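You operate a simulated robot arm through the tools that you are given. There is no shell and no other tool.

You run a simulated robot arm. Do the job below in one go: nothing can be reset, and whatever is moved stays where it is left.

## Task
Brush the magnet drawer's bar clean and lock the drawer shut.
Fine: brush back. Set down upright: brush. Where these are worked on the way, their far stop is far enough and under half their travel is too little: magnet drawer. What is to be rubbed or washed off counts as gone when no trace of it is left.

Only the result counts: the job must be done as asked and must still hold three seconds after the hand-in. Knocking over, shifting, dropping, spilling or breaking anything else fails it.

## Robot
A 7-joint arm with a fingered hand, fixed in place. Base frame: the origin is at the foot of the arm, x ahead of it, y to its left, z up; the work surface is at about z = 880. Readings come in mm, degrees, newtons and seconds.
With the tool pointing down near the work surface it reaches from about 360 to 720 mm from the base axis. Its first joint turns from -69.0 to 172.0 degrees. Payload 3.4 kg.
The tool frame sits at the grasp point between the pads (the TCP): z along the fingers, y along the line on which they close. The tips reach 25 mm beyond it. The gripper opens to 88 mm. The gripper's body begins 29 mm behind the TCP. The gripper is a hand of 4 fingers: y runs from the thumb to the fingers, the wrist lies at [-13, -97, -162] in the tool frame, and closing takes about 1.5 s.
Orientation is that of the tool frame in the base frame, as a unit quaternion [w, x, y, z]. With the fingers straight down and the wrist toward the robot, the tool's x, y and z point along [0, 1, 0], [1, 0, 0] and [0, 0, -1] of the base frame.

## Interface
- The arm moves only by the tool drive_tool. Its argument "targets" is a list of rows, each a list of 3 entries, a list of its own where there are three numbers: the turn, a rotation vector about the tool's x, y, z in units of 6 degrees (1.0 is 6 degrees), then the shift along the tool's x, y, z in units of 20 mm (1.0 is 20 mm), then the closure in counts, from 0 (fully open) to 255 (shut). In form: [[[wx, wy, wz], [x, y, z], claw], ...]. A call has 1 to 20 rows; each row shifts and turns the commanded pose from where the row before left it, along the tool's axes as they then stand. A call with a number of a shift or a turn outside -1 to 1 is refused whole. A row lasts 0.2 s, in which the tool goes at most 50 mm and 8.6 degrees; a call with a longer step from one row to the next is refused whole, and so is a gripper value outside its range. Where a pose cannot be reached the arm comes as near as it can. A force on the tool above 70 N (or 10 N above the force at the start of the call, whichever is more), or a blocked arm, ends the call early, and 0.2 s more pass. Each finger travels about 108 mm/s and halts on what it meets, pressing with about 30 N; the grip force reading is that of the motor and also rises with nothing between the fingers. The clock runs only during rows and for 0.2 s after the last one: add rows that do not move to give the fingers time. It gives the time, the measured TCP pose, the force on the tool (base axes), the opening and the grip force at its end, in the units of the frame above (readings bear some noise), with the torque about the TCP (base axes, N m) and any sound that the robot's microphone picked up, and new pictures: "views" is both (left out), scene, wrist or none.
- Cameras (640 x 400 px; columns grow to the right, rows downward): "scene" is fixed at [219.4, 649.5, 1429.6]; the picture's right is [-0.94, -0.35, 0.00], its down [-0.21, 0.56, -0.81] and it looks along [0.28, -0.76, -0.59] (base axes); focal length 363 px, centre (320, 200). "wrist" rides on the gripper at [64, -83, -98] in the tool frame; the picture's right is [-0.62, 0.37, -0.69], its down [-0.71, -0.63, 0.30] and it looks along [-0.32, 0.68, 0.65] (tool axes); focal length 265 px, centre (320, 200). There is no depth. A picture from a camera that has moved, and an enlarged one, comes with that camera's place and axes in the base frame and with its lens.
- lift_body(by): slides the trunk up (or, below 0, down) by that many mm; the arm rides with it, the base frame stays. It gives what a move gives, with no picture.
- hand_shape(shape): the hand has 4 fingers and takes this shape, open, in about a second: jaw (thumb against the fingers, like two jaws); tri (thumb and two fingers); tip (a fingertip pinch); poke (one finger out to press); point (the index stretched); flat (the hand flat); cup (the hand cupped); fist (a fist). The gripper value then closes the fingers along that shape, each until it touches; the sizes above hold for jaw. It gives what a move gives, with no picture.
- inspect(camera, box): a new picture of the part [left, top, right, bottom] of that camera's present view, enlarged. No time passes.
- hand_in(): hands the job in; it is judged then, once.

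Nothing tells you positions but the pictures and the camera data. Unless the task says otherwise, let go and move clear before handing in.

The tools are called after ">>>" by a JSON object that holds its "op" and its "data". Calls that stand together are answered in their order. drive_tool: Moves the arm, as the interface text tells. Its arguments: {"type":"object","properties":{"targets":{"type":"array","items":{"type":"array"}},"views":{"type":"string","enum":["both","scene","wrist","none"]}},"required":["targets"]} The other tools are called the same way: lift_body (by) slides the trunk up or down; hand_shape (shape) gives the hand a shape; inspect (camera, box) takes an enlarged picture of a part of a camera's view; hand_in () hands the job in.

At the start:

```text
time_s: 0.0
position: [547.2, -30.6, 1097.4]
ee_rot: [0.0, 0.707, 0.707, 0.0]
ft_force: [0.4, 0.2, -0.5]
ft_torque: [0.01, 0.03, -0.02]
grip_width: 87.5
finger_force: 0.0
shape: jaw
trunk travel left (down, up): [-750.0, 90.0]
```

scene: 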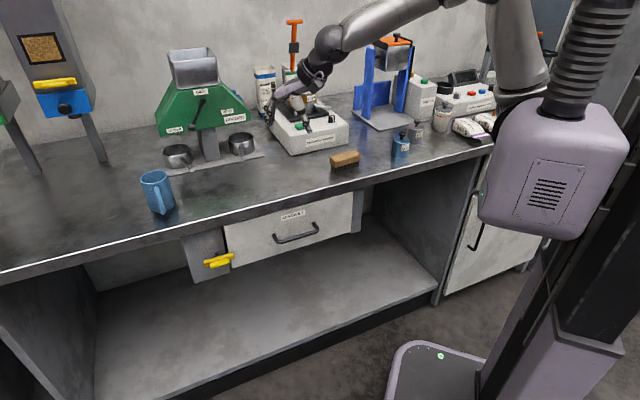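
wrist: 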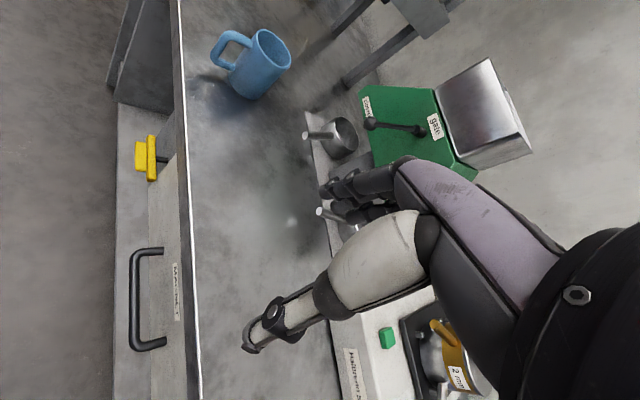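

I see a bench with a drawer below its front edge (label "MAGNET"), a yellow latch to its left, a brown brush on the bench, a mug and several machines. I'll enlarge the views first to locate things.

>>> {"op": "inspect", "data": {"camera": "scene", "box": [170, 180, 370, 305]}}

>>> {"op": "inspect", "data": {"camera": "scene", "box": [300, 120, 428, 200]}}

>>> {"op": "inspect", "data": {"camera": "wrist", "box": [100, 100, 340, 400]}}

>>> {"op": "inspect", "data": {"camera": "scene", "box": [240, 20, 500, 180]}}

```text
3.20 times, centred on (270, 242) of scene
camera zoom: at [219.4, 649.5, 1429.6], right [-0.94, -0.35, 0.0], down [-0.21, 0.56, -0.81], along [0.28, -0.76, -0.59], focal length 1161 px, centre (480, 64)
```

zoom: 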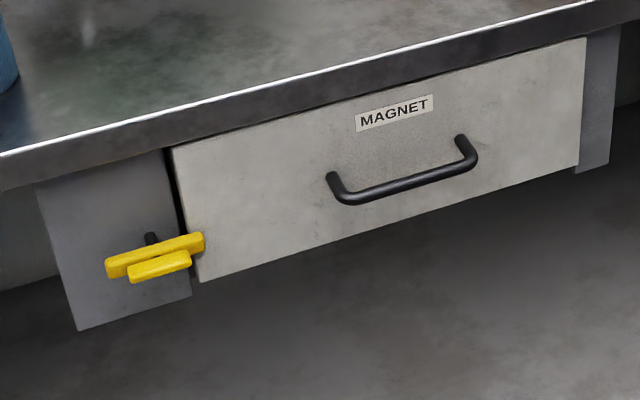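

```text
5.00 times, centred on (364, 160) of scene
camera zoom: at [219.4, 649.5, 1429.6], right [-0.94, -0.35, 0.0], down [-0.21, 0.56, -0.81], along [0.28, -0.76, -0.59], focal length 1814 px, centre (100, 400)
```

zoom: 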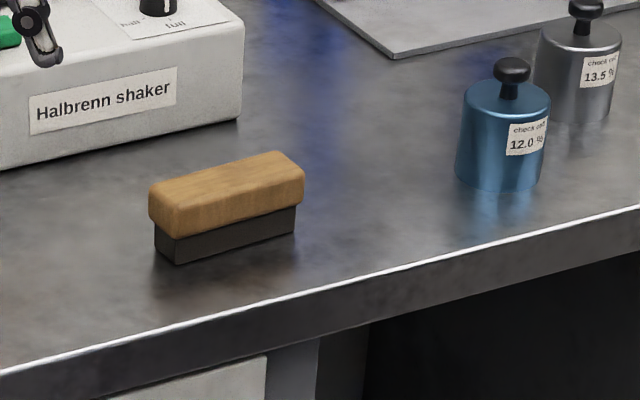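

```text
1.33 times, centred on (220, 250) of wrist
camera zoom: at [465.2, 33.2, 1196.7], right [0.37, -0.62, 0.69], down [-0.63, -0.71, -0.3], along [0.68, -0.32, -0.65], focal length 354 px, centre (453, 133)
```

zoom: 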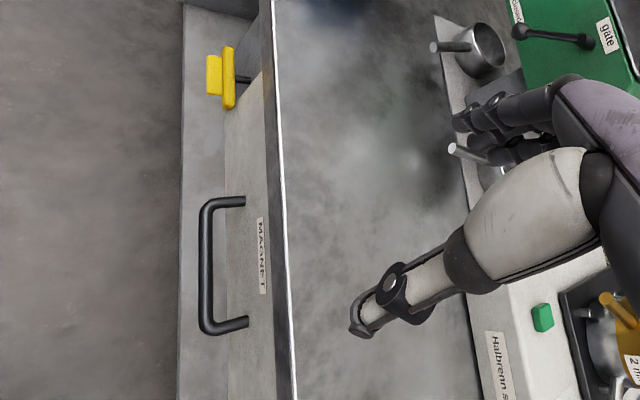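

```text
2.46 times, centred on (370, 100) of scene
camera zoom: at [219.4, 649.5, 1429.6], right [-0.94, -0.35, 0.0], down [-0.21, 0.56, -0.81], along [0.28, -0.76, -0.59], focal length 893 px, centre (197, 446)
```

zoom: 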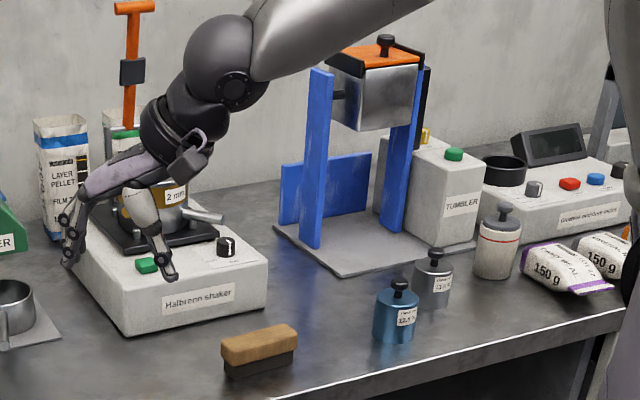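

The bench edge runs at about 45° to the base axes: it is some 422 mm from the base axis, and the drawer front lies just behind it. I'll turn the hand to square up with the bench, then back off to get a look at the drawer and latch.

>>> {"op": "drive_tool", "data": {"targets": [[[0, 0, 1], [0, 0, 0], 0], [[0, 0, 1], [0, 0, 0], 0], [[0, 0, 1], [0, 0, 0], 0], [[0, 0, 1], [0, 0, 0], 0], [[0, 0, 1], [0, 0, 0], 0], [[0, 0, 1], [0, 0, 0], 0], [[0, 0, 1], [0, 0, 0], 0], [[0, 0, 0.5], [0, 0, 0], 0], [[0, 0, 0], [0, -1, 0], 0], [[0, 0, 0], [0, -1, 0], 0], [[0, 0, 0], [0, -1, 0], 0], [[0, 0, 0], [0, -1, 0], 0], [[0, 0, 0], [0, -1, 0], 0], [[0, 0, 0], [0, -1, 0], 0], [[0, 0, 0], [0, -1, 0], 0], [[0, 0, 0], [0, 0, 0], 0]]}}

```text
time_s: 3.4
position: [451.4, 65.5, 1103.5]
ee_rot: [-0.012, 0.927, 0.376, 0.005]
ft_force: [-1.2, 0.1, 0.6]
ft_torque: [0.02, 0.0, 0.01]
grip_width: 87.6
finger_force: 0.0
shape: jaw
trunk travel left (down, up): [-750.0, 90.0]
camera wrist: at [440.2, 166.4, 1205.1], right [-0.19, -0.72, 0.67], down [-0.95, -0.04, -0.31], along [0.24, -0.7, -0.67], focal length 265 px, centre (320, 200)
```

scene: 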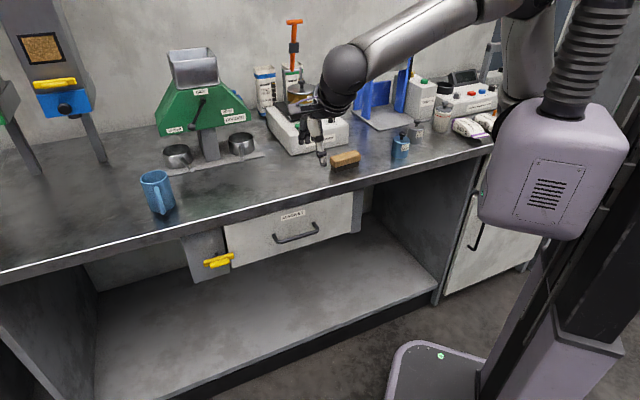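
wrist: 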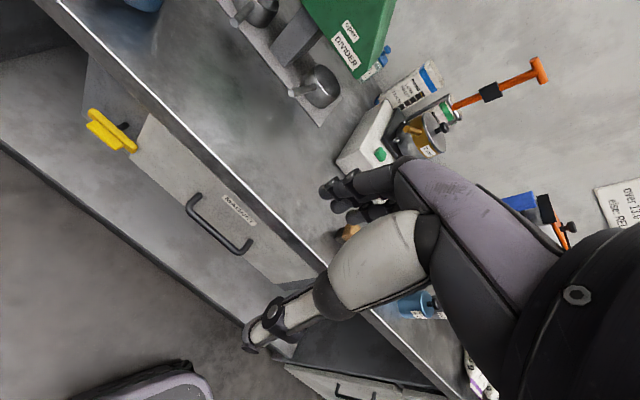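

The hand is now square to the bench. The yellow latch, with its dark shaft on the post, and the drawer handle are both visible, so I'll enlarge them.

>>> {"op": "inspect", "data": {"camera": "wrist", "box": [60, 80, 200, 180]}}

>>> {"op": "inspect", "data": {"camera": "scene", "box": [175, 220, 255, 290]}}

>>> {"op": "inspect", "data": {"camera": "scene", "box": [0, 0, 140, 130]}}

```text
4.00 times, centred on (130, 130) of wrist
camera zoom: at [440.2, 166.4, 1205.1], right [-0.19, -0.72, 0.67], down [-0.95, -0.04, -0.31], along [0.24, -0.7, -0.67], focal length 1062 px, centre (1080, 480)
```

zoom: 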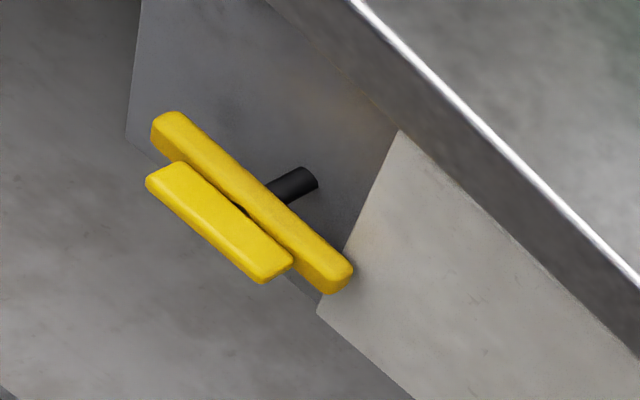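

```text
5.71 times, centred on (215, 255) of scene
camera zoom: at [219.4, 649.5, 1429.6], right [-0.94, -0.35, 0.0], down [-0.21, 0.56, -0.81], along [0.28, -0.76, -0.59], focal length 2073 px, centre (920, -114)
```

zoom: 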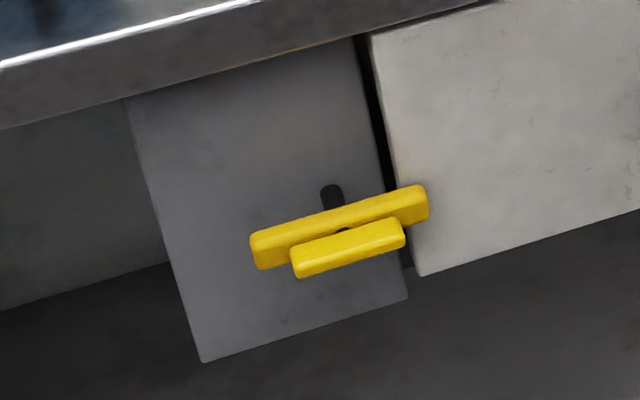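

```text
3.08 times, centred on (70, 65) of scene
camera zoom: at [219.4, 649.5, 1429.6], right [-0.94, -0.35, 0.0], down [-0.21, 0.56, -0.81], along [0.28, -0.76, -0.59], focal length 1116 px, centre (1089, 615)
```

zoom: 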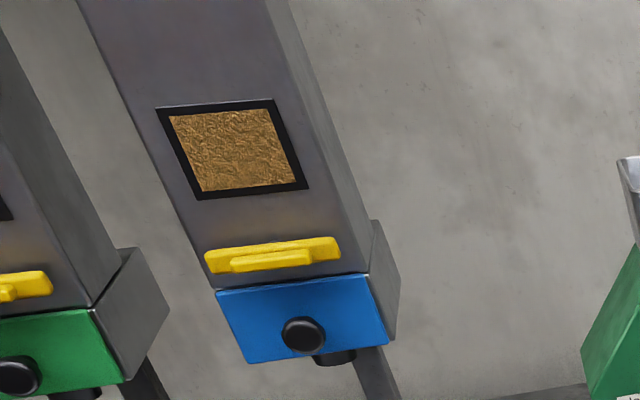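

The horizontal yellow turn-latch overlaps the drawer's left edge, so the drawer looks locked. Its pivot is near (697, 115, 754), and the drawer face is at a depth of about 421 mm. I'll lower the trunk and check the view before tilting the hand level.

>>> {"op": "lift_body", "data": {"by": -150}}

>>> {"op": "drive_tool", "data": {"targets": [[[1, 0, 0], [0.8, -0.5, 0], 0], [[1, 0, 0], [0.8, -0.5, 0], 0], [[1, 0, 0], [0.8, 0, 0], 0], [[1, 0, 0], [0.8, 0, 0], 0], [[1, 0, 0], [0.8, 0, 0], 0], [[0, 0, 0], [0, 0, 0], 0]]}}

```text
time_s: 5.2
position: [451.2, 66.8, 953.6]
ee_rot: [-0.013, 0.925, 0.38, 0.006]
ft_force: [-0.3, 0.4, -0.2]
ft_torque: [-0.03, 0.0, -0.01]
grip_width: 87.5
finger_force: 0.0
shape: jaw
trunk travel left (down, up): [-600.0, 240.0]
```

```text
time_s: 6.8
position: [505.7, 118.4, 973.6]
ee_rot: [-0.273, 0.892, 0.351, -0.075]
ft_force: [0.0, 1.0, 1.4]
ft_torque: [-0.02, -0.02, -0.01]
grip_width: 87.9
finger_force: 0.0
shape: jaw
trunk travel left (down, up): [-600.0, 240.0]
stopped in row 6: the arm was blocked; the commanded pose is now the measured one
camera wrist: at [538.1, 168.6, 1106.6], right [-0.02, -0.94, 0.34], down [-1.0, 0.04, 0.04], along [-0.05, -0.34, -0.94], focal length 265 px, centre (320, 200)
```

scene: 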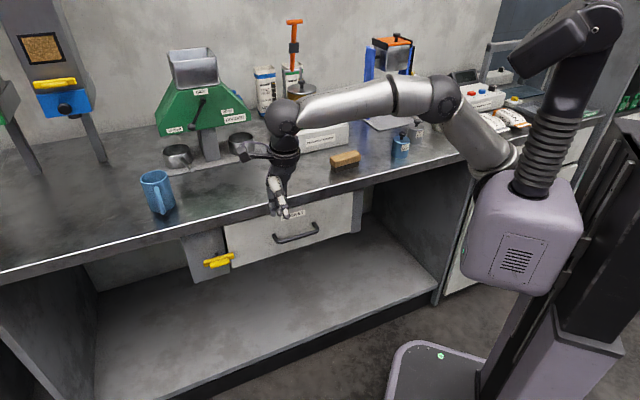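
wrist: 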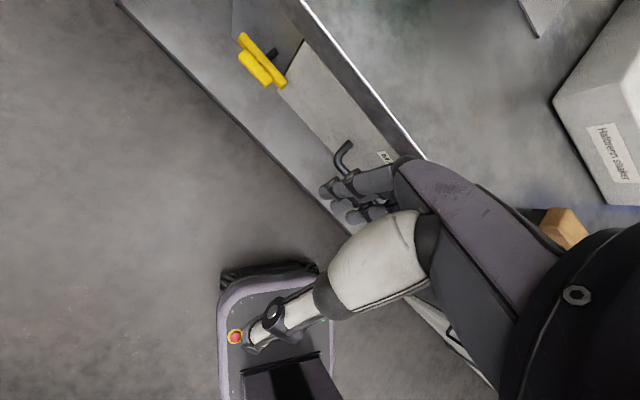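

I tilted the wrong way, so the fingers now point back toward the robot. I'll undo that and pitch the other way, so they point into the bench.

>>> {"op": "drive_tool", "data": {"targets": [[[-1, 0, 0], [0, 0, 0], 0], [[-1, 0, 0], [0, 0, 0], 0], [[-1, 0, 0], [0, 0, 0], 0], [[-1, 0, 0], [0, 0, 0], 0], [[-1, 0, 0], [0, 0, 0], 0], [[-1, 0, 0], [0, 0, 0], 0], [[-1, 0, 0], [0, 0, 0], 0], [[-1, 0, 0], [0, 0, 0], 0], [[-1, 0, 0], [0, 0, 0], 0], [[-1, 0, 0], [0, 0, 0], 0], [[-1, 0, 0], [0, 0, 0], 0], [[-1, 0, 0], [0, 0, 0], 0], [[0, 0, 0], [0, 0, 0], 0]]}}

```text
time_s: 9.6
position: [510.6, 110.2, 977.2]
ee_rot: [0.296, 0.889, 0.318, 0.144]
ft_force: [-0.2, -1.0, 0.6]
ft_torque: [0.02, 0.0, 0.0]
grip_width: 87.9
finger_force: 0.1
shape: jaw
trunk travel left (down, up): [-600.0, 240.0]
camera wrist: at [477.3, 245.8, 1007.9], right [-0.6, -0.33, 0.73], down [-0.71, -0.21, -0.68], along [0.37, -0.92, -0.11], focal length 265 px, centre (320, 200)
```

scene: 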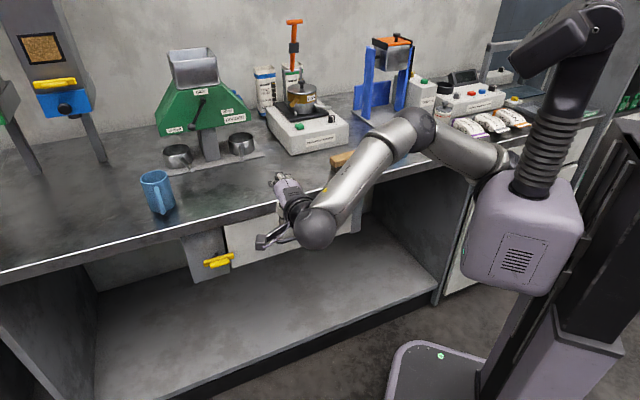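
wrist: 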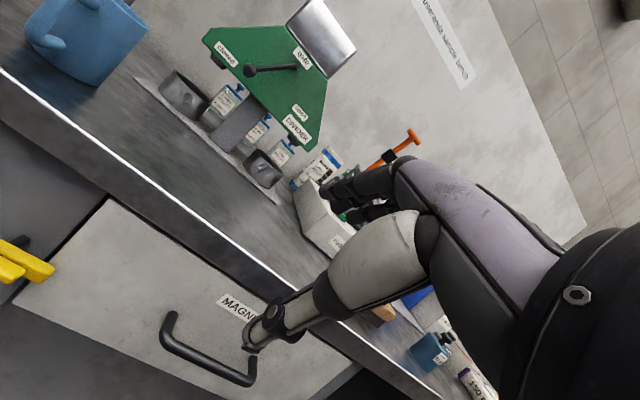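

Now the fingers point into the bench, tilted about 38°. I'll finish levelling the hand, then lower the trunk toward latch height.

>>> {"op": "drive_tool", "data": {"targets": [[[-0.954, 0.041, -0.103], [0, 0, 0], 0], [[-0.954, 0.041, -0.103], [0, 0, 0], 0], [[-0.954, 0.041, -0.103], [0, 0, 0], 0], [[-0.954, 0.041, -0.103], [0, 0, 0], 0], [[-0.954, 0.041, -0.103], [0, 0, 0], 0], [[-0.954, 0.041, -0.103], [0, 0, 0], 0], [[-0.954, 0.041, -0.103], [0, 0, 0], 0], [[-0.954, 0.041, -0.103], [0, 0, 0], 0], [[-0.954, 0.041, -0.103], [0, 0, 0], 0], [[0, 0, 0], [0, 0, 0], 0]]}}

```text
time_s: 11.8
position: [569.1, 7.1, 1031.0]
ee_rot: [0.652, 0.654, 0.271, 0.27]
ft_force: [0.8, 0.5, 0.1]
ft_torque: [-0.03, -0.02, -0.02]
grip_width: 87.9
finger_force: 0.1
shape: jaw
out of reach, approached as far as the arm can: row 1, 2, 3, 4, 5, 6, 7, 8, 9
trunk travel left (down, up): [-600.0, 240.0]
camera wrist: at [545.8, 121.4, 948.5], right [-0.93, 0.05, 0.37], down [-0.29, -0.72, -0.63], along [0.24, -0.69, 0.68], focal length 265 px, centre (320, 200)
```

scene: 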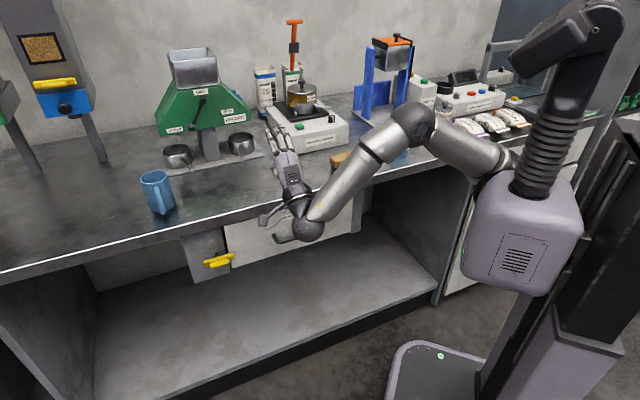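
wrist: 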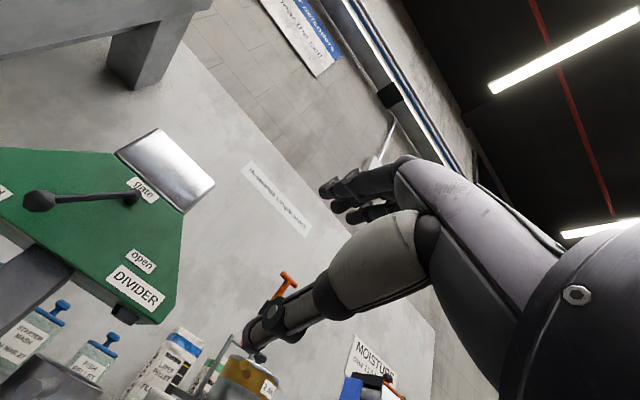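

The hand is level now, but it slid toward the bench because the asked spot was out of reach. I'll move left and back a bit to see how the commanded pose behaves before going lower.

>>> {"op": "drive_tool", "data": {"targets": [[[0, 0, 0], [1, 0, 0], 0], [[0, 0, 0], [1, 0, 0], 0], [[0, 0, 0], [1, 0, 0], 0], [[0, 0, 0], [1, 0, 0], 0], [[0, 0, 0], [1, 0, 0], 0], [[0, 0, 0], [0, 0, 0], 0]], "views": "none"}}

```text
time_s: 13.2
position: [625.3, 79.2, 1028.0]
ee_rot: [0.657, 0.642, 0.282, 0.276]
ft_force: [-0.4, 0.5, -0.4]
ft_torque: [0.0, -0.02, 0.03]
grip_width: 87.5
finger_force: 0.1
shape: jaw
out of reach, approached as far as the arm can: row 5
trunk travel left (down, up): [-600.0, 240.0]
```

>>> {"op": "lift_body", "data": {"by": -60}}

>>> {"op": "drive_tool", "data": {"targets": [[[0, 0, 0], [0, 0, -1], 0], [[0, 0, 0], [0, 0, -1], 0], [[0, 0, 0], [0, 0, 0], 0]], "views": "scene"}}

```text
time_s: 14.2
position: [625.4, 79.0, 969.2]
ee_rot: [0.657, 0.642, 0.282, 0.277]
ft_force: [-0.1, 0.4, -0.7]
ft_torque: [-0.05, 0.03, -0.01]
grip_width: 87.9
finger_force: 0.1
shape: jaw
trunk travel left (down, up): [-540.0, 300.0]
```

```text
time_s: 14.9
position: [591.7, 96.5, 969.5]
ee_rot: [0.656, 0.642, 0.284, 0.277]
ft_force: [-1.1, 0.0, -0.1]
ft_torque: [-0.01, 0.01, 0.02]
grip_width: 87.7
finger_force: 0.1
shape: jaw
out of reach, approached as far as the arm can: row 1, 2
trunk travel left (down, up): [-540.0, 300.0]
```

scene: 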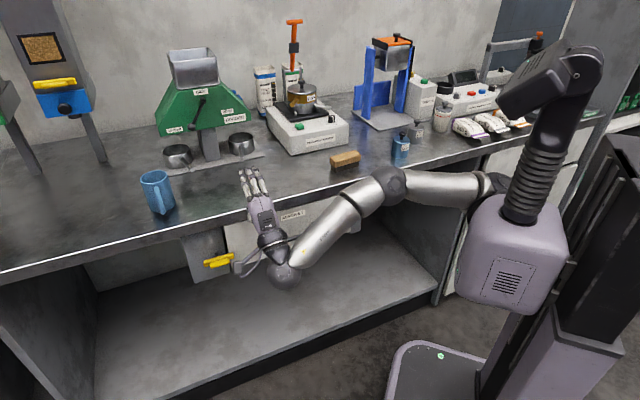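

The arm can back off; the tips are now about 45 mm in front of the bench edge, to the left of the handle. I'll lower the trunk to latch height.

>>> {"op": "lift_body", "data": {"by": -205}}

>>> {"op": "drive_tool", "data": {"targets": [[[0, 0, 0], [0.5, 0, 0], 0], [[0, 0, 0], [0.5, 0, 0], 0], [[0, 0, 0], [0.5, 0, 0], 0], [[0, 0, 0], [0, 0, 0], 0]]}}

```text
time_s: 17.2
position: [592.1, 96.0, 764.7]
ee_rot: [0.657, 0.641, 0.283, 0.277]
ft_force: [1.2, -0.1, -0.1]
ft_torque: [-0.02, -0.02, 0.0]
grip_width: 87.5
finger_force: 0.1
shape: jaw
trunk travel left (down, up): [-335.0, 505.0]
```

```text
time_s: 18.2
position: [601.4, 94.1, 769.1]
ee_rot: [0.656, 0.642, 0.284, 0.277]
ft_force: [0.5, -0.9, -0.3]
ft_torque: [-0.03, 0.0, 0.01]
grip_width: 87.6
finger_force: 0.1
shape: jaw
out of reach, approached as far as the arm can: row 1, 2, 3
trunk travel left (down, up): [-335.0, 505.0]
camera wrist: at [575.0, 206.0, 684.2], right [-0.93, 0.03, 0.37], down [-0.27, -0.74, -0.61], along [0.25, -0.67, 0.7], focal length 265 px, centre (320, 200)
```

scene: 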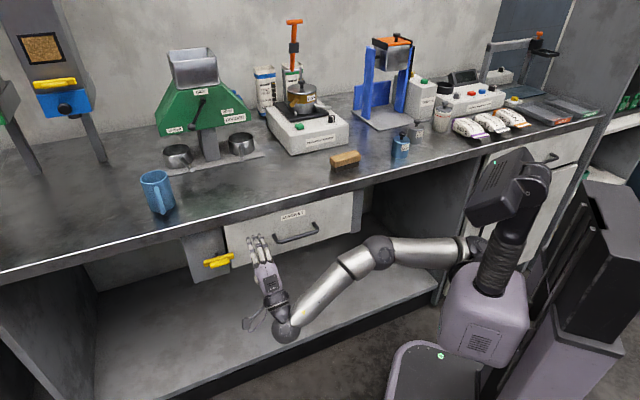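
wrist: 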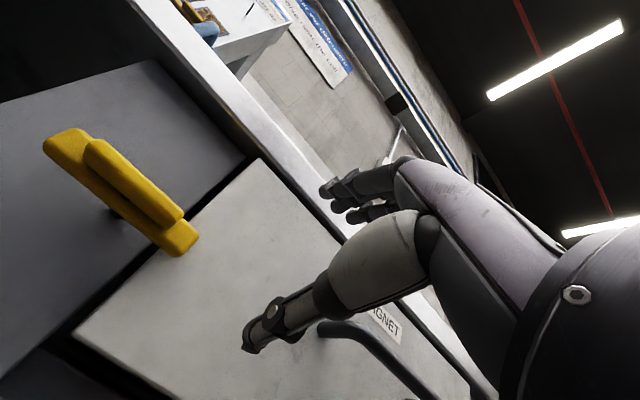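

The view from below shows the latch bar overlapping the drawer face, so the drawer is locked. The hand is at its yaw limit in this direction, so I'll check the finger layout before choosing a yawed approach.

>>> {"op": "inspect", "data": {"camera": "wrist", "box": [220, 120, 540, 380]}}

>>> {"op": "inspect", "data": {"camera": "scene", "box": [190, 210, 330, 350]}}

>>> {"op": "inspect", "data": {"camera": "wrist", "box": [20, 100, 280, 300]}}

```text
1.54 times, centred on (380, 250) of wrist
camera zoom: at [575.0, 206.0, 684.2], right [-0.93, 0.03, 0.37], down [-0.27, -0.74, -0.61], along [0.25, -0.67, 0.7], focal length 408 px, centre (228, 123)
```

zoom: 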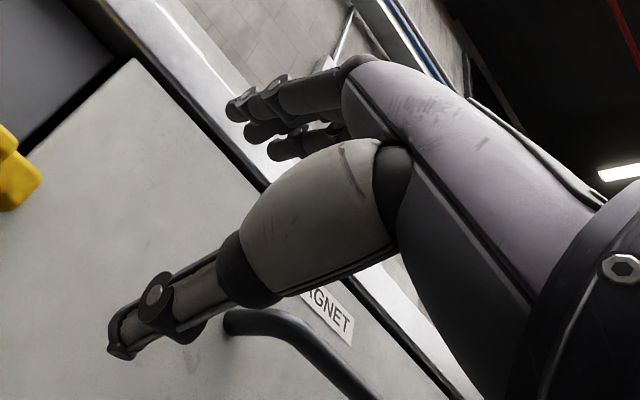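

```text
2.86 times, centred on (260, 280) of scene
camera zoom: at [219.4, 649.5, 1429.6], right [-0.94, -0.35, 0.0], down [-0.21, 0.56, -0.81], along [0.28, -0.76, -0.59], focal length 1037 px, centre (491, -29)
```

zoom: 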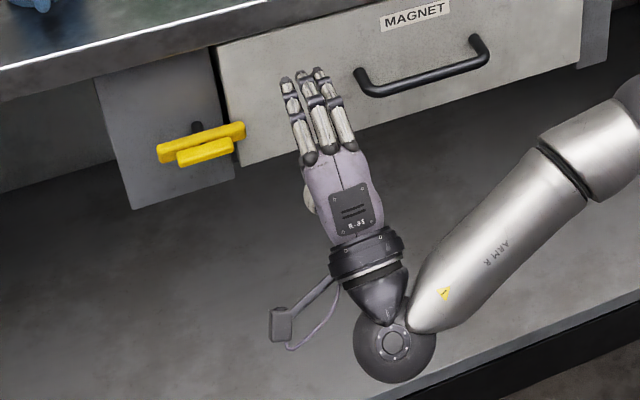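

```text
2.00 times, centred on (150, 200) of wrist
camera zoom: at [575.0, 206.0, 684.2], right [-0.93, 0.03, 0.37], down [-0.27, -0.74, -0.61], along [0.25, -0.67, 0.7], focal length 531 px, centre (660, 200)
```

zoom: 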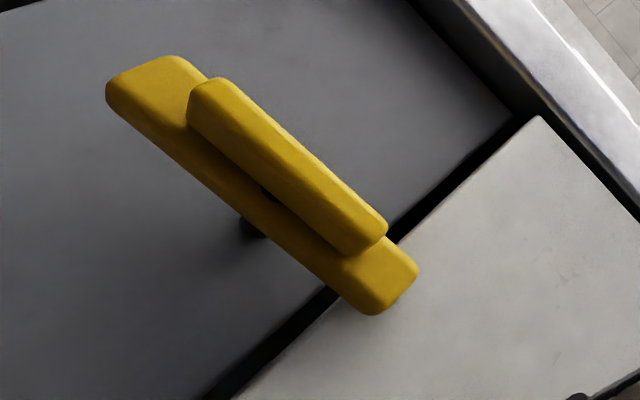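

The latch pivot works out at s≈573, z≈747, with its grip bar spanning depths of about 389 to 407 mm. I'll yaw the hand about 20° to the left to ease the wrist limit and go to a pre-grasp point 50 mm short of the latch.

>>> {"op": "drive_tool", "data": {"targets": [[[0.028, 0.76, 0.045], [0, 0, -0.5], 0], [[0.028, 0.76, 0.045], [0, 0, -0.5], 0], [[0.028, 0.76, 0.045], [0, 0, -0.5], 0], [[0.028, 0.76, 0.045], [0, 0, 0], 0], [[0, 0, 0], [0.9, -0.27, 0.3], 0], [[0, 0, 0], [0.9, -0.27, 0.3], 0], [[0, 0, 0], [0.9, -0.27, 0.3], 0], [[0, 0, 0], [0.9, -0.27, 0.3], 0], [[0, 0, 0], [0, 0, 0], 0]]}}

```text
time_s: 20.2
position: [609.9, 136.1, 757.7]
ee_rot: [0.597, 0.596, 0.38, 0.38]
ft_force: [-0.5, 0.0, -0.3]
ft_torque: [0.0, 0.05, -0.04]
grip_width: 87.6
finger_force: 0.0
shape: jaw
out of reach, approached as far as the arm can: row 7, 8
trunk travel left (down, up): [-335.0, 505.0]
camera wrist: at [548.9, 234.5, 674.9], right [-0.89, -0.27, 0.37], down [-0.03, -0.78, -0.63], along [0.45, -0.57, 0.68], focal length 265 px, centre (320, 200)
```

scene: 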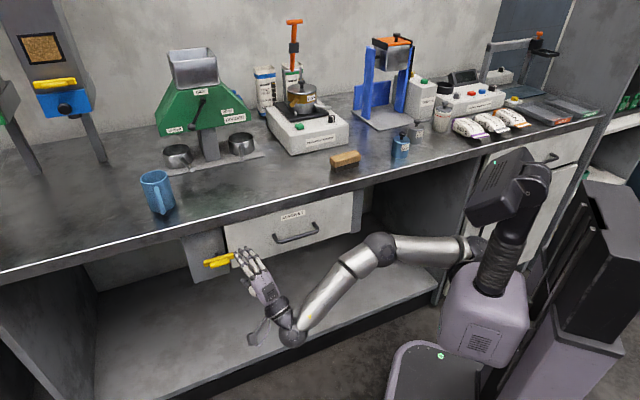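
wrist: 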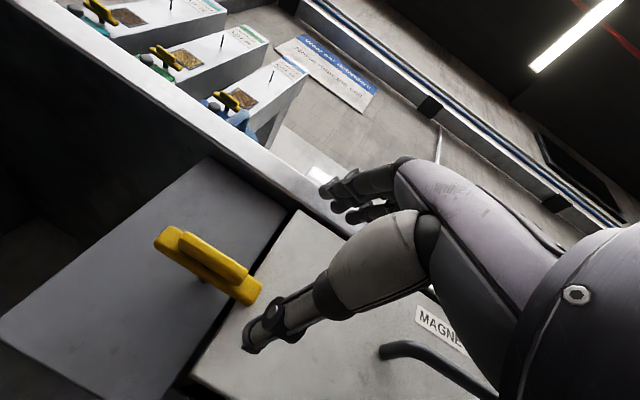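

The limit seems to come from the wrist bending against a forearm that slopes down. Lowering the trunk and raising the hand relative to it should free that up.

>>> {"op": "lift_body", "data": {"by": -120}}

>>> {"op": "drive_tool", "data": {"targets": [[[0, 0, 0], [0, 1, 0], 0], [[0, 0, 0], [0, 1, 0], 0], [[0, 0, 0], [0, 1, 0], 0], [[0, 0, 0], [0, 1, 0], 0], [[0, 0, 0], [0, 1, 0], 0], [[0, 0, 0], [0.5, 0.5, 0], 0], [[0, 0, 0], [0.5, 0, 0], 0], [[0, 0, 0], [0.5, 0, 0], 0], [[0, 0, 0], [0, 0, 0], 0]]}}

```text
time_s: 21.7
position: [609.6, 134.4, 636.6]
ee_rot: [0.596, 0.597, 0.38, 0.379]
ft_force: [0.0, 0.2, 0.1]
ft_torque: [-0.02, -0.01, 0.03]
grip_width: 87.6
finger_force: 0.1
shape: jaw
trunk travel left (down, up): [-215.0, 625.0]
```

```text
time_s: 23.7
position: [617.9, 149.7, 749.1]
ee_rot: [0.597, 0.597, 0.378, 0.379]
ft_force: [0.0, -0.6, -0.7]
ft_torque: [0.03, 0.03, -0.01]
grip_width: 87.9
finger_force: 0.1
shape: jaw
out of reach, approached as far as the arm can: row 8
trunk travel left (down, up): [-215.0, 625.0]
camera wrist: at [556.8, 248.8, 666.8], right [-0.89, -0.27, 0.37], down [-0.03, -0.78, -0.63], along [0.45, -0.57, 0.68], focal length 265 px, centre (320, 200)
```

scene: 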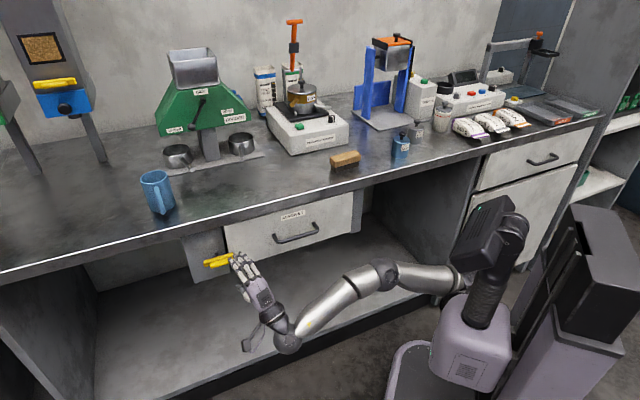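
wrist: 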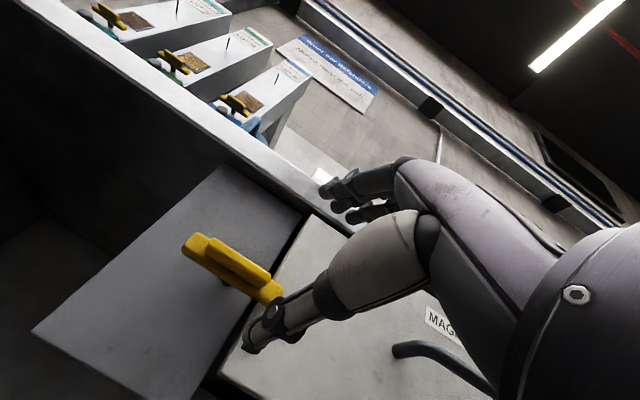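

I gained some reach. I'll lower the trunk further so the forearm comes in more level, then continue left.

>>> {"op": "lift_body", "data": {"by": -180}}

>>> {"op": "drive_tool", "data": {"targets": [[[0, 0, 0], [0, 1, 0], 0], [[0, 0, 0], [0, 1, 0], 0], [[0, 0, 0], [0, 1, 0], 0], [[0, 0, 0], [0, 1, 0], 0], [[0, 0, 0], [0, 1, 0], 0], [[0, 0, 0], [0, 1, 0], 0], [[0, 0, 0], [0, 1, 0], 0], [[0, 0, 0], [0, 1, 0], 0], [[0, 0, 0], [0, 0.9, 0], 0], [[0, 0, 0], [0.5, 0, 0], 0], [[0, 0, 0], [0.5, 0, 0], 0], [[0, 0, 0], [0, 0, 0], 0]]}}

```text
time_s: 25.7
position: [617.4, 149.2, 568.7]
ee_rot: [0.596, 0.597, 0.379, 0.38]
ft_force: [-0.2, 0.1, -0.1]
ft_torque: [0.0, -0.01, 0.0]
grip_width: 87.7
finger_force: 0.1
shape: jaw
trunk travel left (down, up): [-35.0, 805.0]
```

```text
time_s: 28.5
position: [623.6, 108.7, 719.1]
ee_rot: [0.592, 0.615, 0.376, 0.36]
ft_force: [-0.1, -0.2, -0.7]
ft_torque: [-0.02, 0.02, -0.03]
grip_width: 87.4
finger_force: 0.0
shape: jaw
out of reach, approached as far as the arm can: row 5, 6, 7, 8, 9, 10, 11
trunk travel left (down, up): [-35.0, 805.0]
stopped in row 12: the arm was blocked; the commanded pose is now the measured one
camera wrist: at [564.4, 213.1, 640.9], right [-0.89, -0.24, 0.4], down [-0.08, -0.76, -0.64], along [0.46, -0.6, 0.66], focal length 265 px, centre (320, 200)
```

scene: 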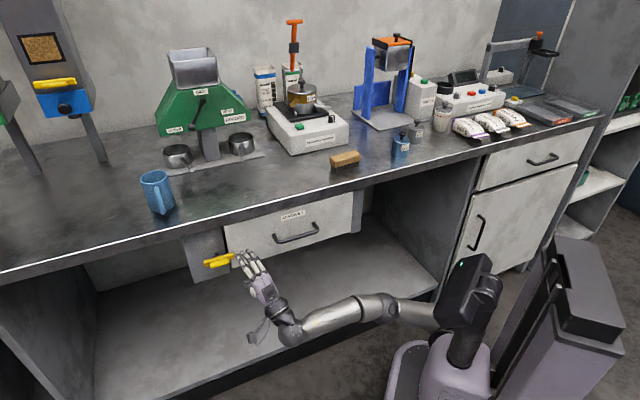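
wrist: 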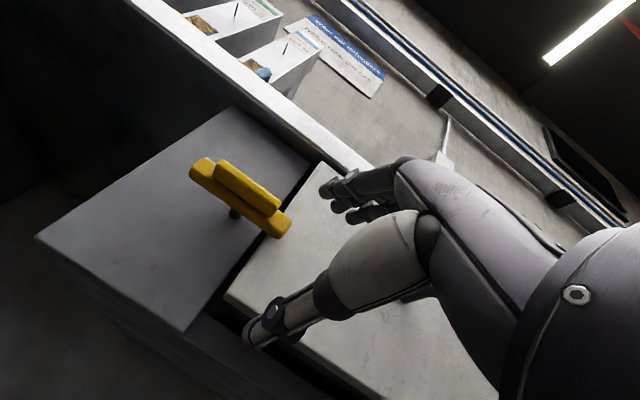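

Lowering further made it worse, so I'll back away, raise the trunk again and try a single stretched finger with the hand axis level. That needs less wrist bend to push the latch.

>>> {"op": "drive_tool", "data": {"targets": [[[0, 0, 0], [-0.5, 0, -1], 0], [[0, 0, 0], [-0.5, 0, -1], 0], [[0, 0, 0], [-0.5, 0, -1], 0], [[0, 0, 0], [0, 0, 0], 0]], "views": "none"}}

>>> {"op": "lift_body", "data": {"by": 250}}

>>> {"op": "hand_shape", "data": {"shape": "point"}}

>>> {"op": "drive_tool", "data": {"targets": [[[0, 0, 0], [0, 0, 0], 0], [[0, 0, 0], [0, 0, 0], 0]]}}

```text
time_s: 29.5
position: [552.9, 116.5, 723.7]
ee_rot: [0.593, 0.611, 0.378, 0.363]
ft_force: [0.1, 0.3, -0.1]
ft_torque: [-0.01, 0.01, 0.0]
grip_width: 87.6
finger_force: 0.0
shape: jaw
trunk travel left (down, up): [-35.0, 805.0]
```

```text
time_s: 32.0
position: [553.7, 117.8, 973.2]
ee_rot: [0.592, 0.612, 0.378, 0.362]
ft_force: [0.5, -0.1, 0.0]
ft_torque: [0.02, 0.01, -0.04]
grip_width: 87.7
finger_force: 0.1
shape: jaw
trunk travel left (down, up): [-285.0, 555.0]
```

```text
time_s: 32.9
position: [553.1, 117.3, 973.4]
ee_rot: [0.592, 0.611, 0.378, 0.363]
ft_force: [0.4, 0.2, -0.5]
ft_torque: [0.01, 0.01, 0.0]
grip_width: 80.7
finger_force: 0.1
shape: point
trunk travel left (down, up): [-285.0, 555.0]
```

```text
time_s: 33.5
position: [553.1, 116.4, 973.3]
ee_rot: [0.592, 0.611, 0.379, 0.364]
ft_force: [-0.8, 0.8, -0.1]
ft_torque: [0.04, -0.02, -0.02]
grip_width: 80.7
finger_force: 0.1
shape: point
trunk travel left (down, up): [-285.0, 555.0]
camera wrist: at [493.3, 219.3, 894.0], right [-0.89, -0.25, 0.4], down [-0.07, -0.77, -0.64], along [0.46, -0.59, 0.66], focal length 265 px, centre (320, 200)
```

scene: 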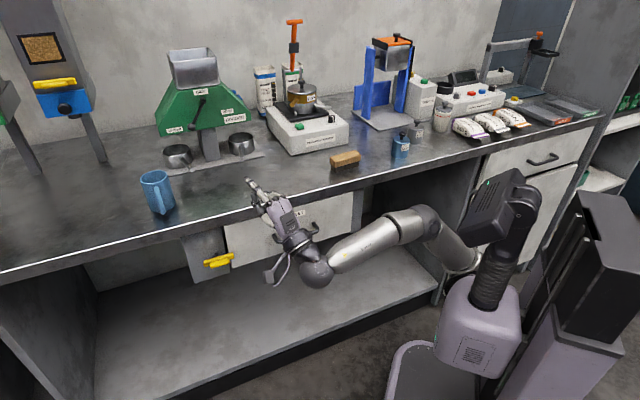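
wrist: 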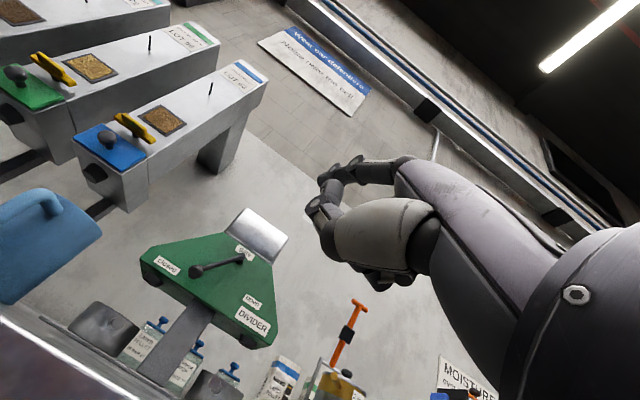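

>>> {"op": "inspect", "data": {"camera": "scene", "box": [225, 160, 355, 300]}}

>>> {"op": "inspect", "data": {"camera": "wrist", "box": [270, 120, 470, 300]}}

```text
2.86 times, centred on (290, 230) of scene
camera zoom: at [219.4, 649.5, 1429.6], right [-0.94, -0.35, 0.0], down [-0.21, 0.56, -0.81], along [0.28, -0.76, -0.59], focal length 1037 px, centre (406, 114)
```

zoom: 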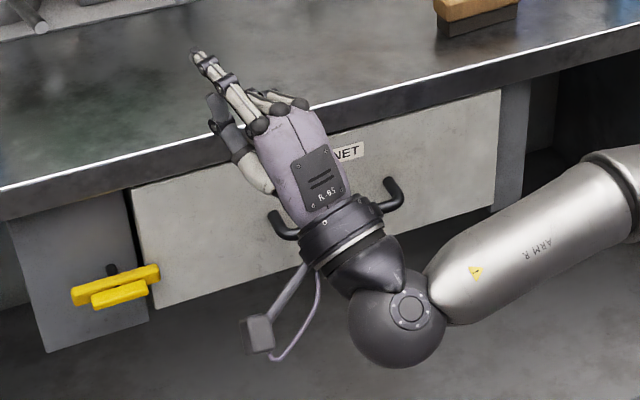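

```text
2.22 times, centred on (370, 210) of wrist
camera zoom: at [493.3, 219.3, 894.0], right [-0.89, -0.25, 0.4], down [-0.07, -0.77, -0.64], along [0.46, -0.59, 0.66], focal length 590 px, centre (209, 178)
```

zoom: 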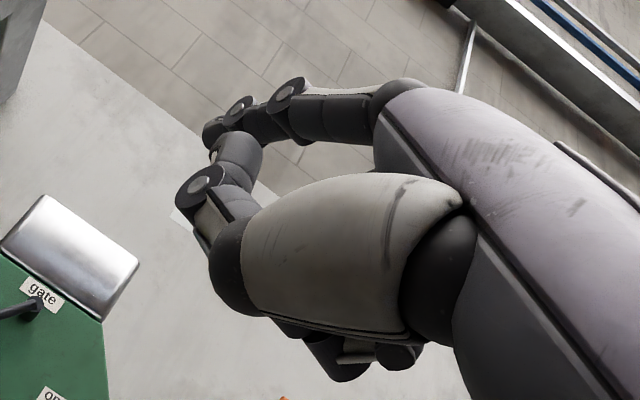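

The index finger is stretched, with its tip near tool coordinates (11, 49, 21). I'll pitch the hand down about 35° so the finger lies level, then come down in front of the drawer.

>>> {"op": "drive_tool", "data": {"targets": [[[0.972, 0.178, -0.056], [0, 0, 0], 0], [[0.972, 0.178, -0.056], [0, 0, 0], 0], [[0.972, 0.178, -0.056], [0, 0, 0], 0], [[0.972, 0.178, -0.056], [0, 0, 0], 0], [[0.972, 0.178, -0.056], [0, 0, 0], 0], [[0.972, 0.178, -0.056], [0, 0, 0], 0], [[0, 0, 0], [0, -0.8, 0.6], 0], [[0, 0, 0], [0, -0.8, 0.6], 0], [[0, 0, 0], [0, -0.8, 0.6], 0], [[0, 0, 0], [0, -0.8, 0.6], 0], [[0, 0, 0], [0, -0.8, 0.6], 0], [[0, 0, 0], [0, -0.8, 0.6], 0], [[0, 0, 0], [0, -0.8, 0.6], 0], [[0, 0, 0], [0, -0.8, 0.6], 0], [[0, 0, 0], [0, -0.8, 0.6], 0], [[0, 0, 0], [0, -0.8, 0.6], 0], [[0, 0, 0], [0, -0.8, 0.6], 0], [[0, 0, 0], [0, -0.8, 0.6], 0], [[0, 0, 0], [0, -0.8, 0.6], 0], [[0, 0, 0], [0, 0, 0], 0]]}}

```text
time_s: 37.9
position: [560.4, 96.6, 742.5]
ee_rot: [0.349, 0.751, 0.487, 0.275]
ft_force: [0.0, 0.1, 0.1]
ft_torque: [0.0, -0.02, 0.01]
grip_width: 80.6
finger_force: 0.0
shape: point
trunk travel left (down, up): [-285.0, 555.0]
stopped in row 20: the arm was blocked; the commanded pose is now the measured one
camera wrist: at [466.0, 204.4, 741.6], right [-0.56, -0.5, 0.67], down [-0.38, -0.56, -0.74], along [0.74, -0.66, 0.12], focal length 265 px, centre (320, 200)
```

scene: 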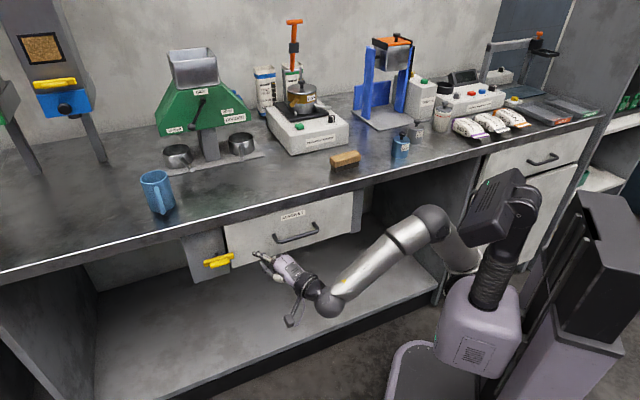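
wrist: 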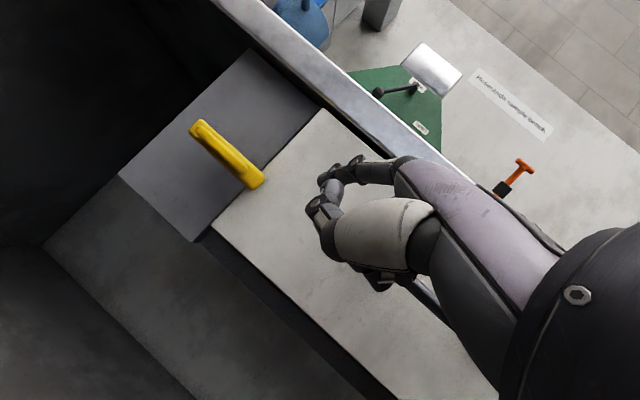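

>>> {"op": "lift_body", "data": {"by": -40}}

>>> {"op": "drive_tool", "data": {"targets": [[[0, 0, 0], [0.586, 0.204, 0.271], 0], [[0, 0, 0], [0.586, 0.204, 0.271], 0], [[0, 0, 0], [0.586, 0.204, 0.271], 0], [[0, 0, 0], [0.586, 0.204, 0.271], 0], [[0, 0, 0], [0, 0, 0], 0]]}}

```text
time_s: 38.8
position: [560.7, 96.1, 702.9]
ee_rot: [0.349, 0.752, 0.487, 0.274]
ft_force: [0.1, 0.2, -0.2]
ft_torque: [-0.01, -0.01, 0.02]
grip_width: 80.9
finger_force: 0.0
shape: point
trunk travel left (down, up): [-245.0, 595.0]
```

```text
time_s: 40.2
position: [618.5, 91.4, 728.0]
ee_rot: [0.33, 0.777, 0.455, 0.284]
ft_force: [1.5, -0.9, 0.7]
ft_torque: [-0.01, 0.01, 0.0]
grip_width: 0.1
finger_force: 0.1
shape: point
trunk travel left (down, up): [-245.0, 595.0]
stopped in row 5: the arm was blocked; the commanded pose is now the measured one
camera wrist: at [530.6, 204.6, 733.6], right [-0.59, -0.51, 0.63], down [-0.41, -0.48, -0.78], along [0.7, -0.71, 0.07], focal length 265 px, centre (320, 200)
```

scene: 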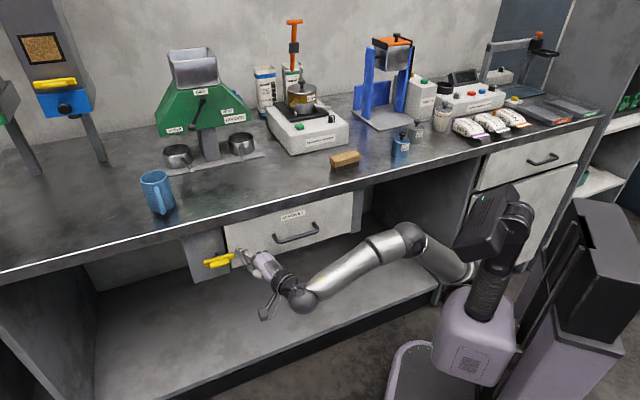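
wrist: 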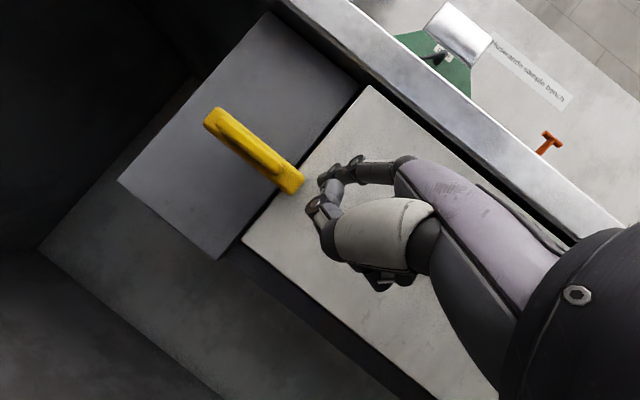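

>>> {"op": "inspect", "data": {"camera": "scene", "box": [180, 210, 340, 330]}}

>>> {"op": "inspect", "data": {"camera": "scene", "box": [270, 180, 550, 400]}}

```text
3.33 times, centred on (260, 270) of scene
camera zoom: at [219.4, 649.5, 1429.6], right [-0.94, -0.35, 0.0], down [-0.21, 0.56, -0.81], along [0.28, -0.76, -0.59], focal length 1209 px, centre (520, -33)
```

zoom: 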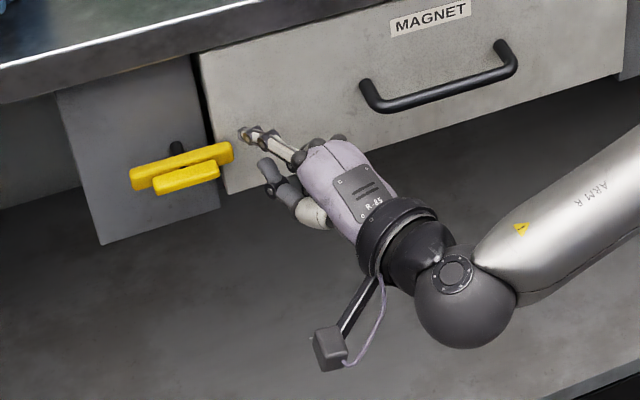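

```text
1.82 times, centred on (410, 290) of scene
camera zoom: at [219.4, 649.5, 1429.6], right [-0.94, -0.35, 0.0], down [-0.21, 0.56, -0.81], along [0.28, -0.76, -0.59], focal length 660 px, centre (156, 36)
```

zoom: 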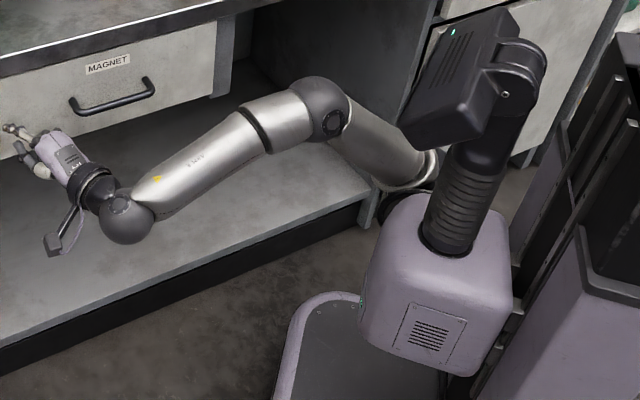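

The tip is close in front of the drawer face, just right of the latch, but the arm drifted from the commanded pose. I'll check that the state is steady.

>>> {"op": "drive_tool", "data": {"targets": [[[0, 0, 0], [0, 0, -0.5], 0], [[0, 0, 0], [0, 0, -0.5], 0], [[0, 0, 0], [0, 0, 0], 0], [[0, 0, 0], [0, 0, 0], 0]], "views": "none"}}

```text
time_s: 41.2
position: [608.7, 83.9, 743.8]
ee_rot: [0.325, 0.785, 0.444, 0.285]
ft_force: [0.5, 0.0, -0.4]
ft_torque: [-0.01, 0.05, 0.02]
grip_width: 80.7
finger_force: 0.1
shape: point
trunk travel left (down, up): [-245.0, 595.0]
```

>>> {"op": "drive_tool", "data": {"targets": [[[0, 0, 0], [0, 0, 0], 0], [[0, 0, 0], [0, 0, 0], 0], [[0, 0, 0], [0, 0, 0], 0], [[0, 0, 0], [0, 0, 0], 0], [[0, 0, 0], [0, 0, 0], 0]], "views": "none"}}

```text
time_s: 42.4
position: [606.6, 86.1, 746.0]
ee_rot: [0.323, 0.784, 0.445, 0.289]
ft_force: [-0.4, -0.3, 0.9]
ft_torque: [0.03, -0.01, 0.0]
grip_width: 80.6
finger_force: 0.2
shape: point
trunk travel left (down, up): [-245.0, 595.0]
```

The arm prefers a radial heading, pointing straight away from its base. I'll back off and swing the hand to a heading of about +5°, with the finger level, coming at the latch's right end diagonally from the right.

>>> {"op": "drive_tool", "data": {"targets": [[[0, 0, 0], [0, -0.6, -0.8], 0], [[0, 0, 0], [0, -0.6, -0.8], 0], [[0, 0, 0], [0, -0.6, -0.8], 0], [[0.012, 0.628, -0.888], [0, 0, 0], 0], [[0.012, 0.628, -0.888], [0, 0, 0], 0], [[0.012, 0.628, -0.888], [0, 0, 0], 0], [[0.012, 0.628, -0.888], [0, 0, 0], 0], [[0.012, 0.628, -0.888], [0, 0, 0], 0], [[0, 0, 0], [0, 0, 0], 0], [[0, 0, 0], [0, 0, 0], 0]]}}

```text
time_s: 44.6
position: [547.6, 125.3, 737.6]
ee_rot: [0.307, 0.593, 0.673, 0.318]
ft_force: [-0.2, 0.4, 0.6]
ft_torque: [0.0, -0.01, -0.01]
grip_width: 80.5
finger_force: 0.0
shape: point
trunk travel left (down, up): [-245.0, 595.0]
camera wrist: at [413.9, 175.9, 730.1], right [-0.26, -0.63, 0.74], down [-0.06, -0.75, -0.66], along [0.96, -0.22, 0.16], focal length 265 px, centre (320, 200)
```

scene: 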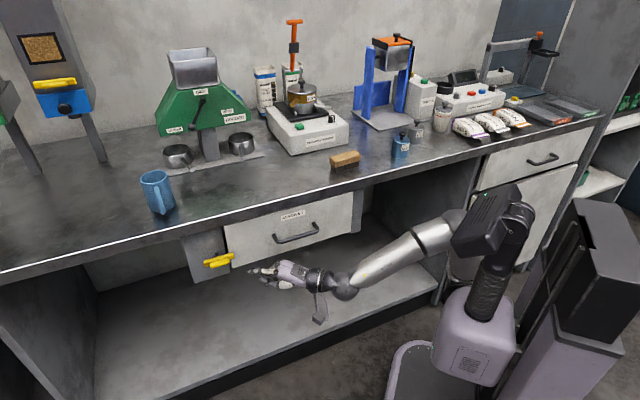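
wrist: 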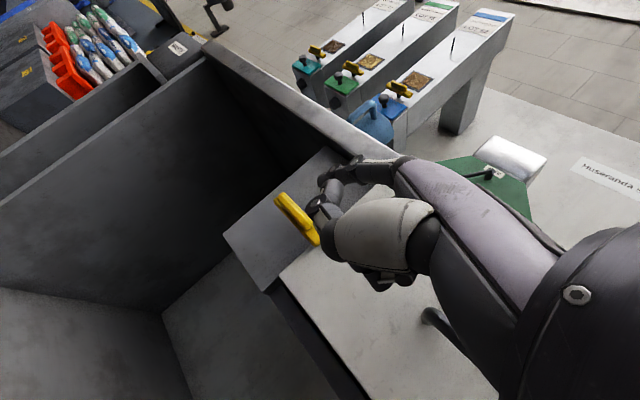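

No reach complaints in this radial heading. I'll move the fingertip to a point just short of and below the latch's right end.

>>> {"op": "drive_tool", "data": {"targets": [[[0, 0, 0], [-0.667, -0.128, 0.591], 0], [[0, 0, 0], [-0.667, -0.128, 0.591], 0], [[0, 0, 0], [-0.667, -0.128, 0.591], 0], [[0, 0, 0], [-0.667, -0.128, 0.591], 0], [[0, 0, 0], [0, 0, 0], 0], [[0, 0, 0], [0, 0, 0], 0]]}}

>>> {"op": "inspect", "data": {"camera": "scene", "box": [190, 220, 310, 300]}}

>>> {"op": "inspect", "data": {"camera": "wrist", "box": [240, 130, 420, 270]}}

```text
time_s: 46.0
position: [584.1, 73.9, 703.4]
ee_rot: [0.306, 0.595, 0.671, 0.32]
ft_force: [-0.6, -0.4, -0.6]
ft_torque: [-0.03, 0.0, -0.03]
grip_width: 80.6
finger_force: 0.1
shape: point
trunk travel left (down, up): [-245.0, 595.0]
camera wrist: at [450.5, 124.0, 697.0], right [-0.26, -0.63, 0.73], down [-0.06, -0.75, -0.66], along [0.96, -0.22, 0.16], focal length 265 px, centre (320, 200)
```

scene: 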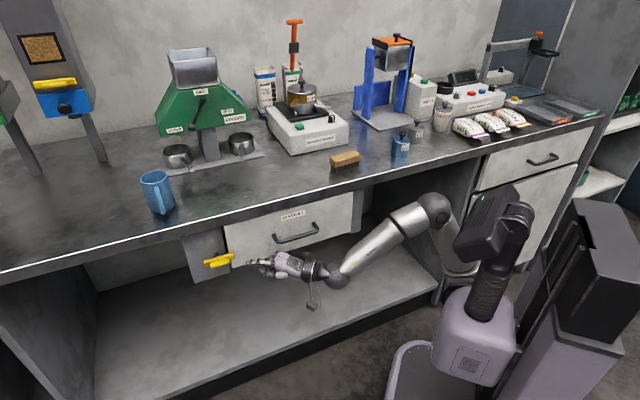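
wrist: 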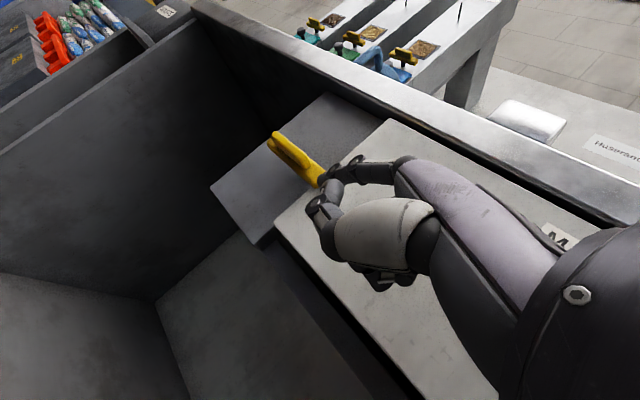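

```text
5.00 times, centred on (250, 260) of scene
camera zoom: at [219.4, 649.5, 1429.6], right [-0.94, -0.35, 0.0], down [-0.21, 0.56, -0.81], along [0.28, -0.76, -0.59], focal length 1814 px, centre (670, -100)
```

zoom: 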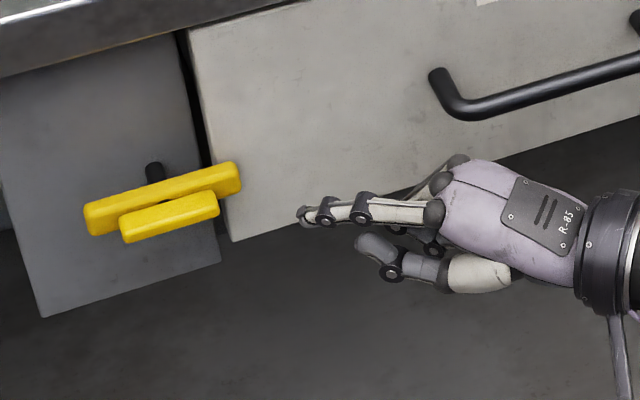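

```text
2.86 times, centred on (330, 200) of wrist
camera zoom: at [450.5, 124.0, 697.0], right [-0.26, -0.63, 0.73], down [-0.06, -0.75, -0.66], along [0.96, -0.22, 0.16], focal length 758 px, centre (291, 200)
```

zoom: 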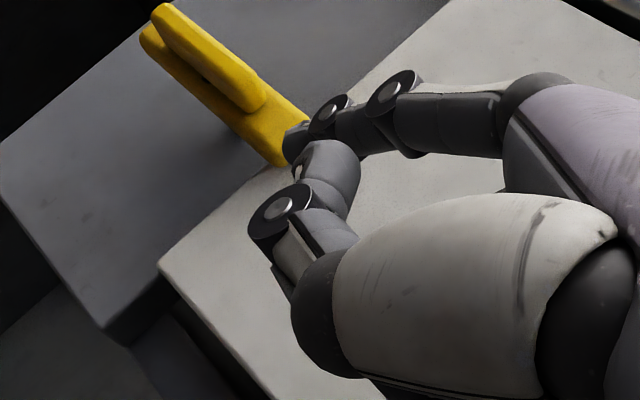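

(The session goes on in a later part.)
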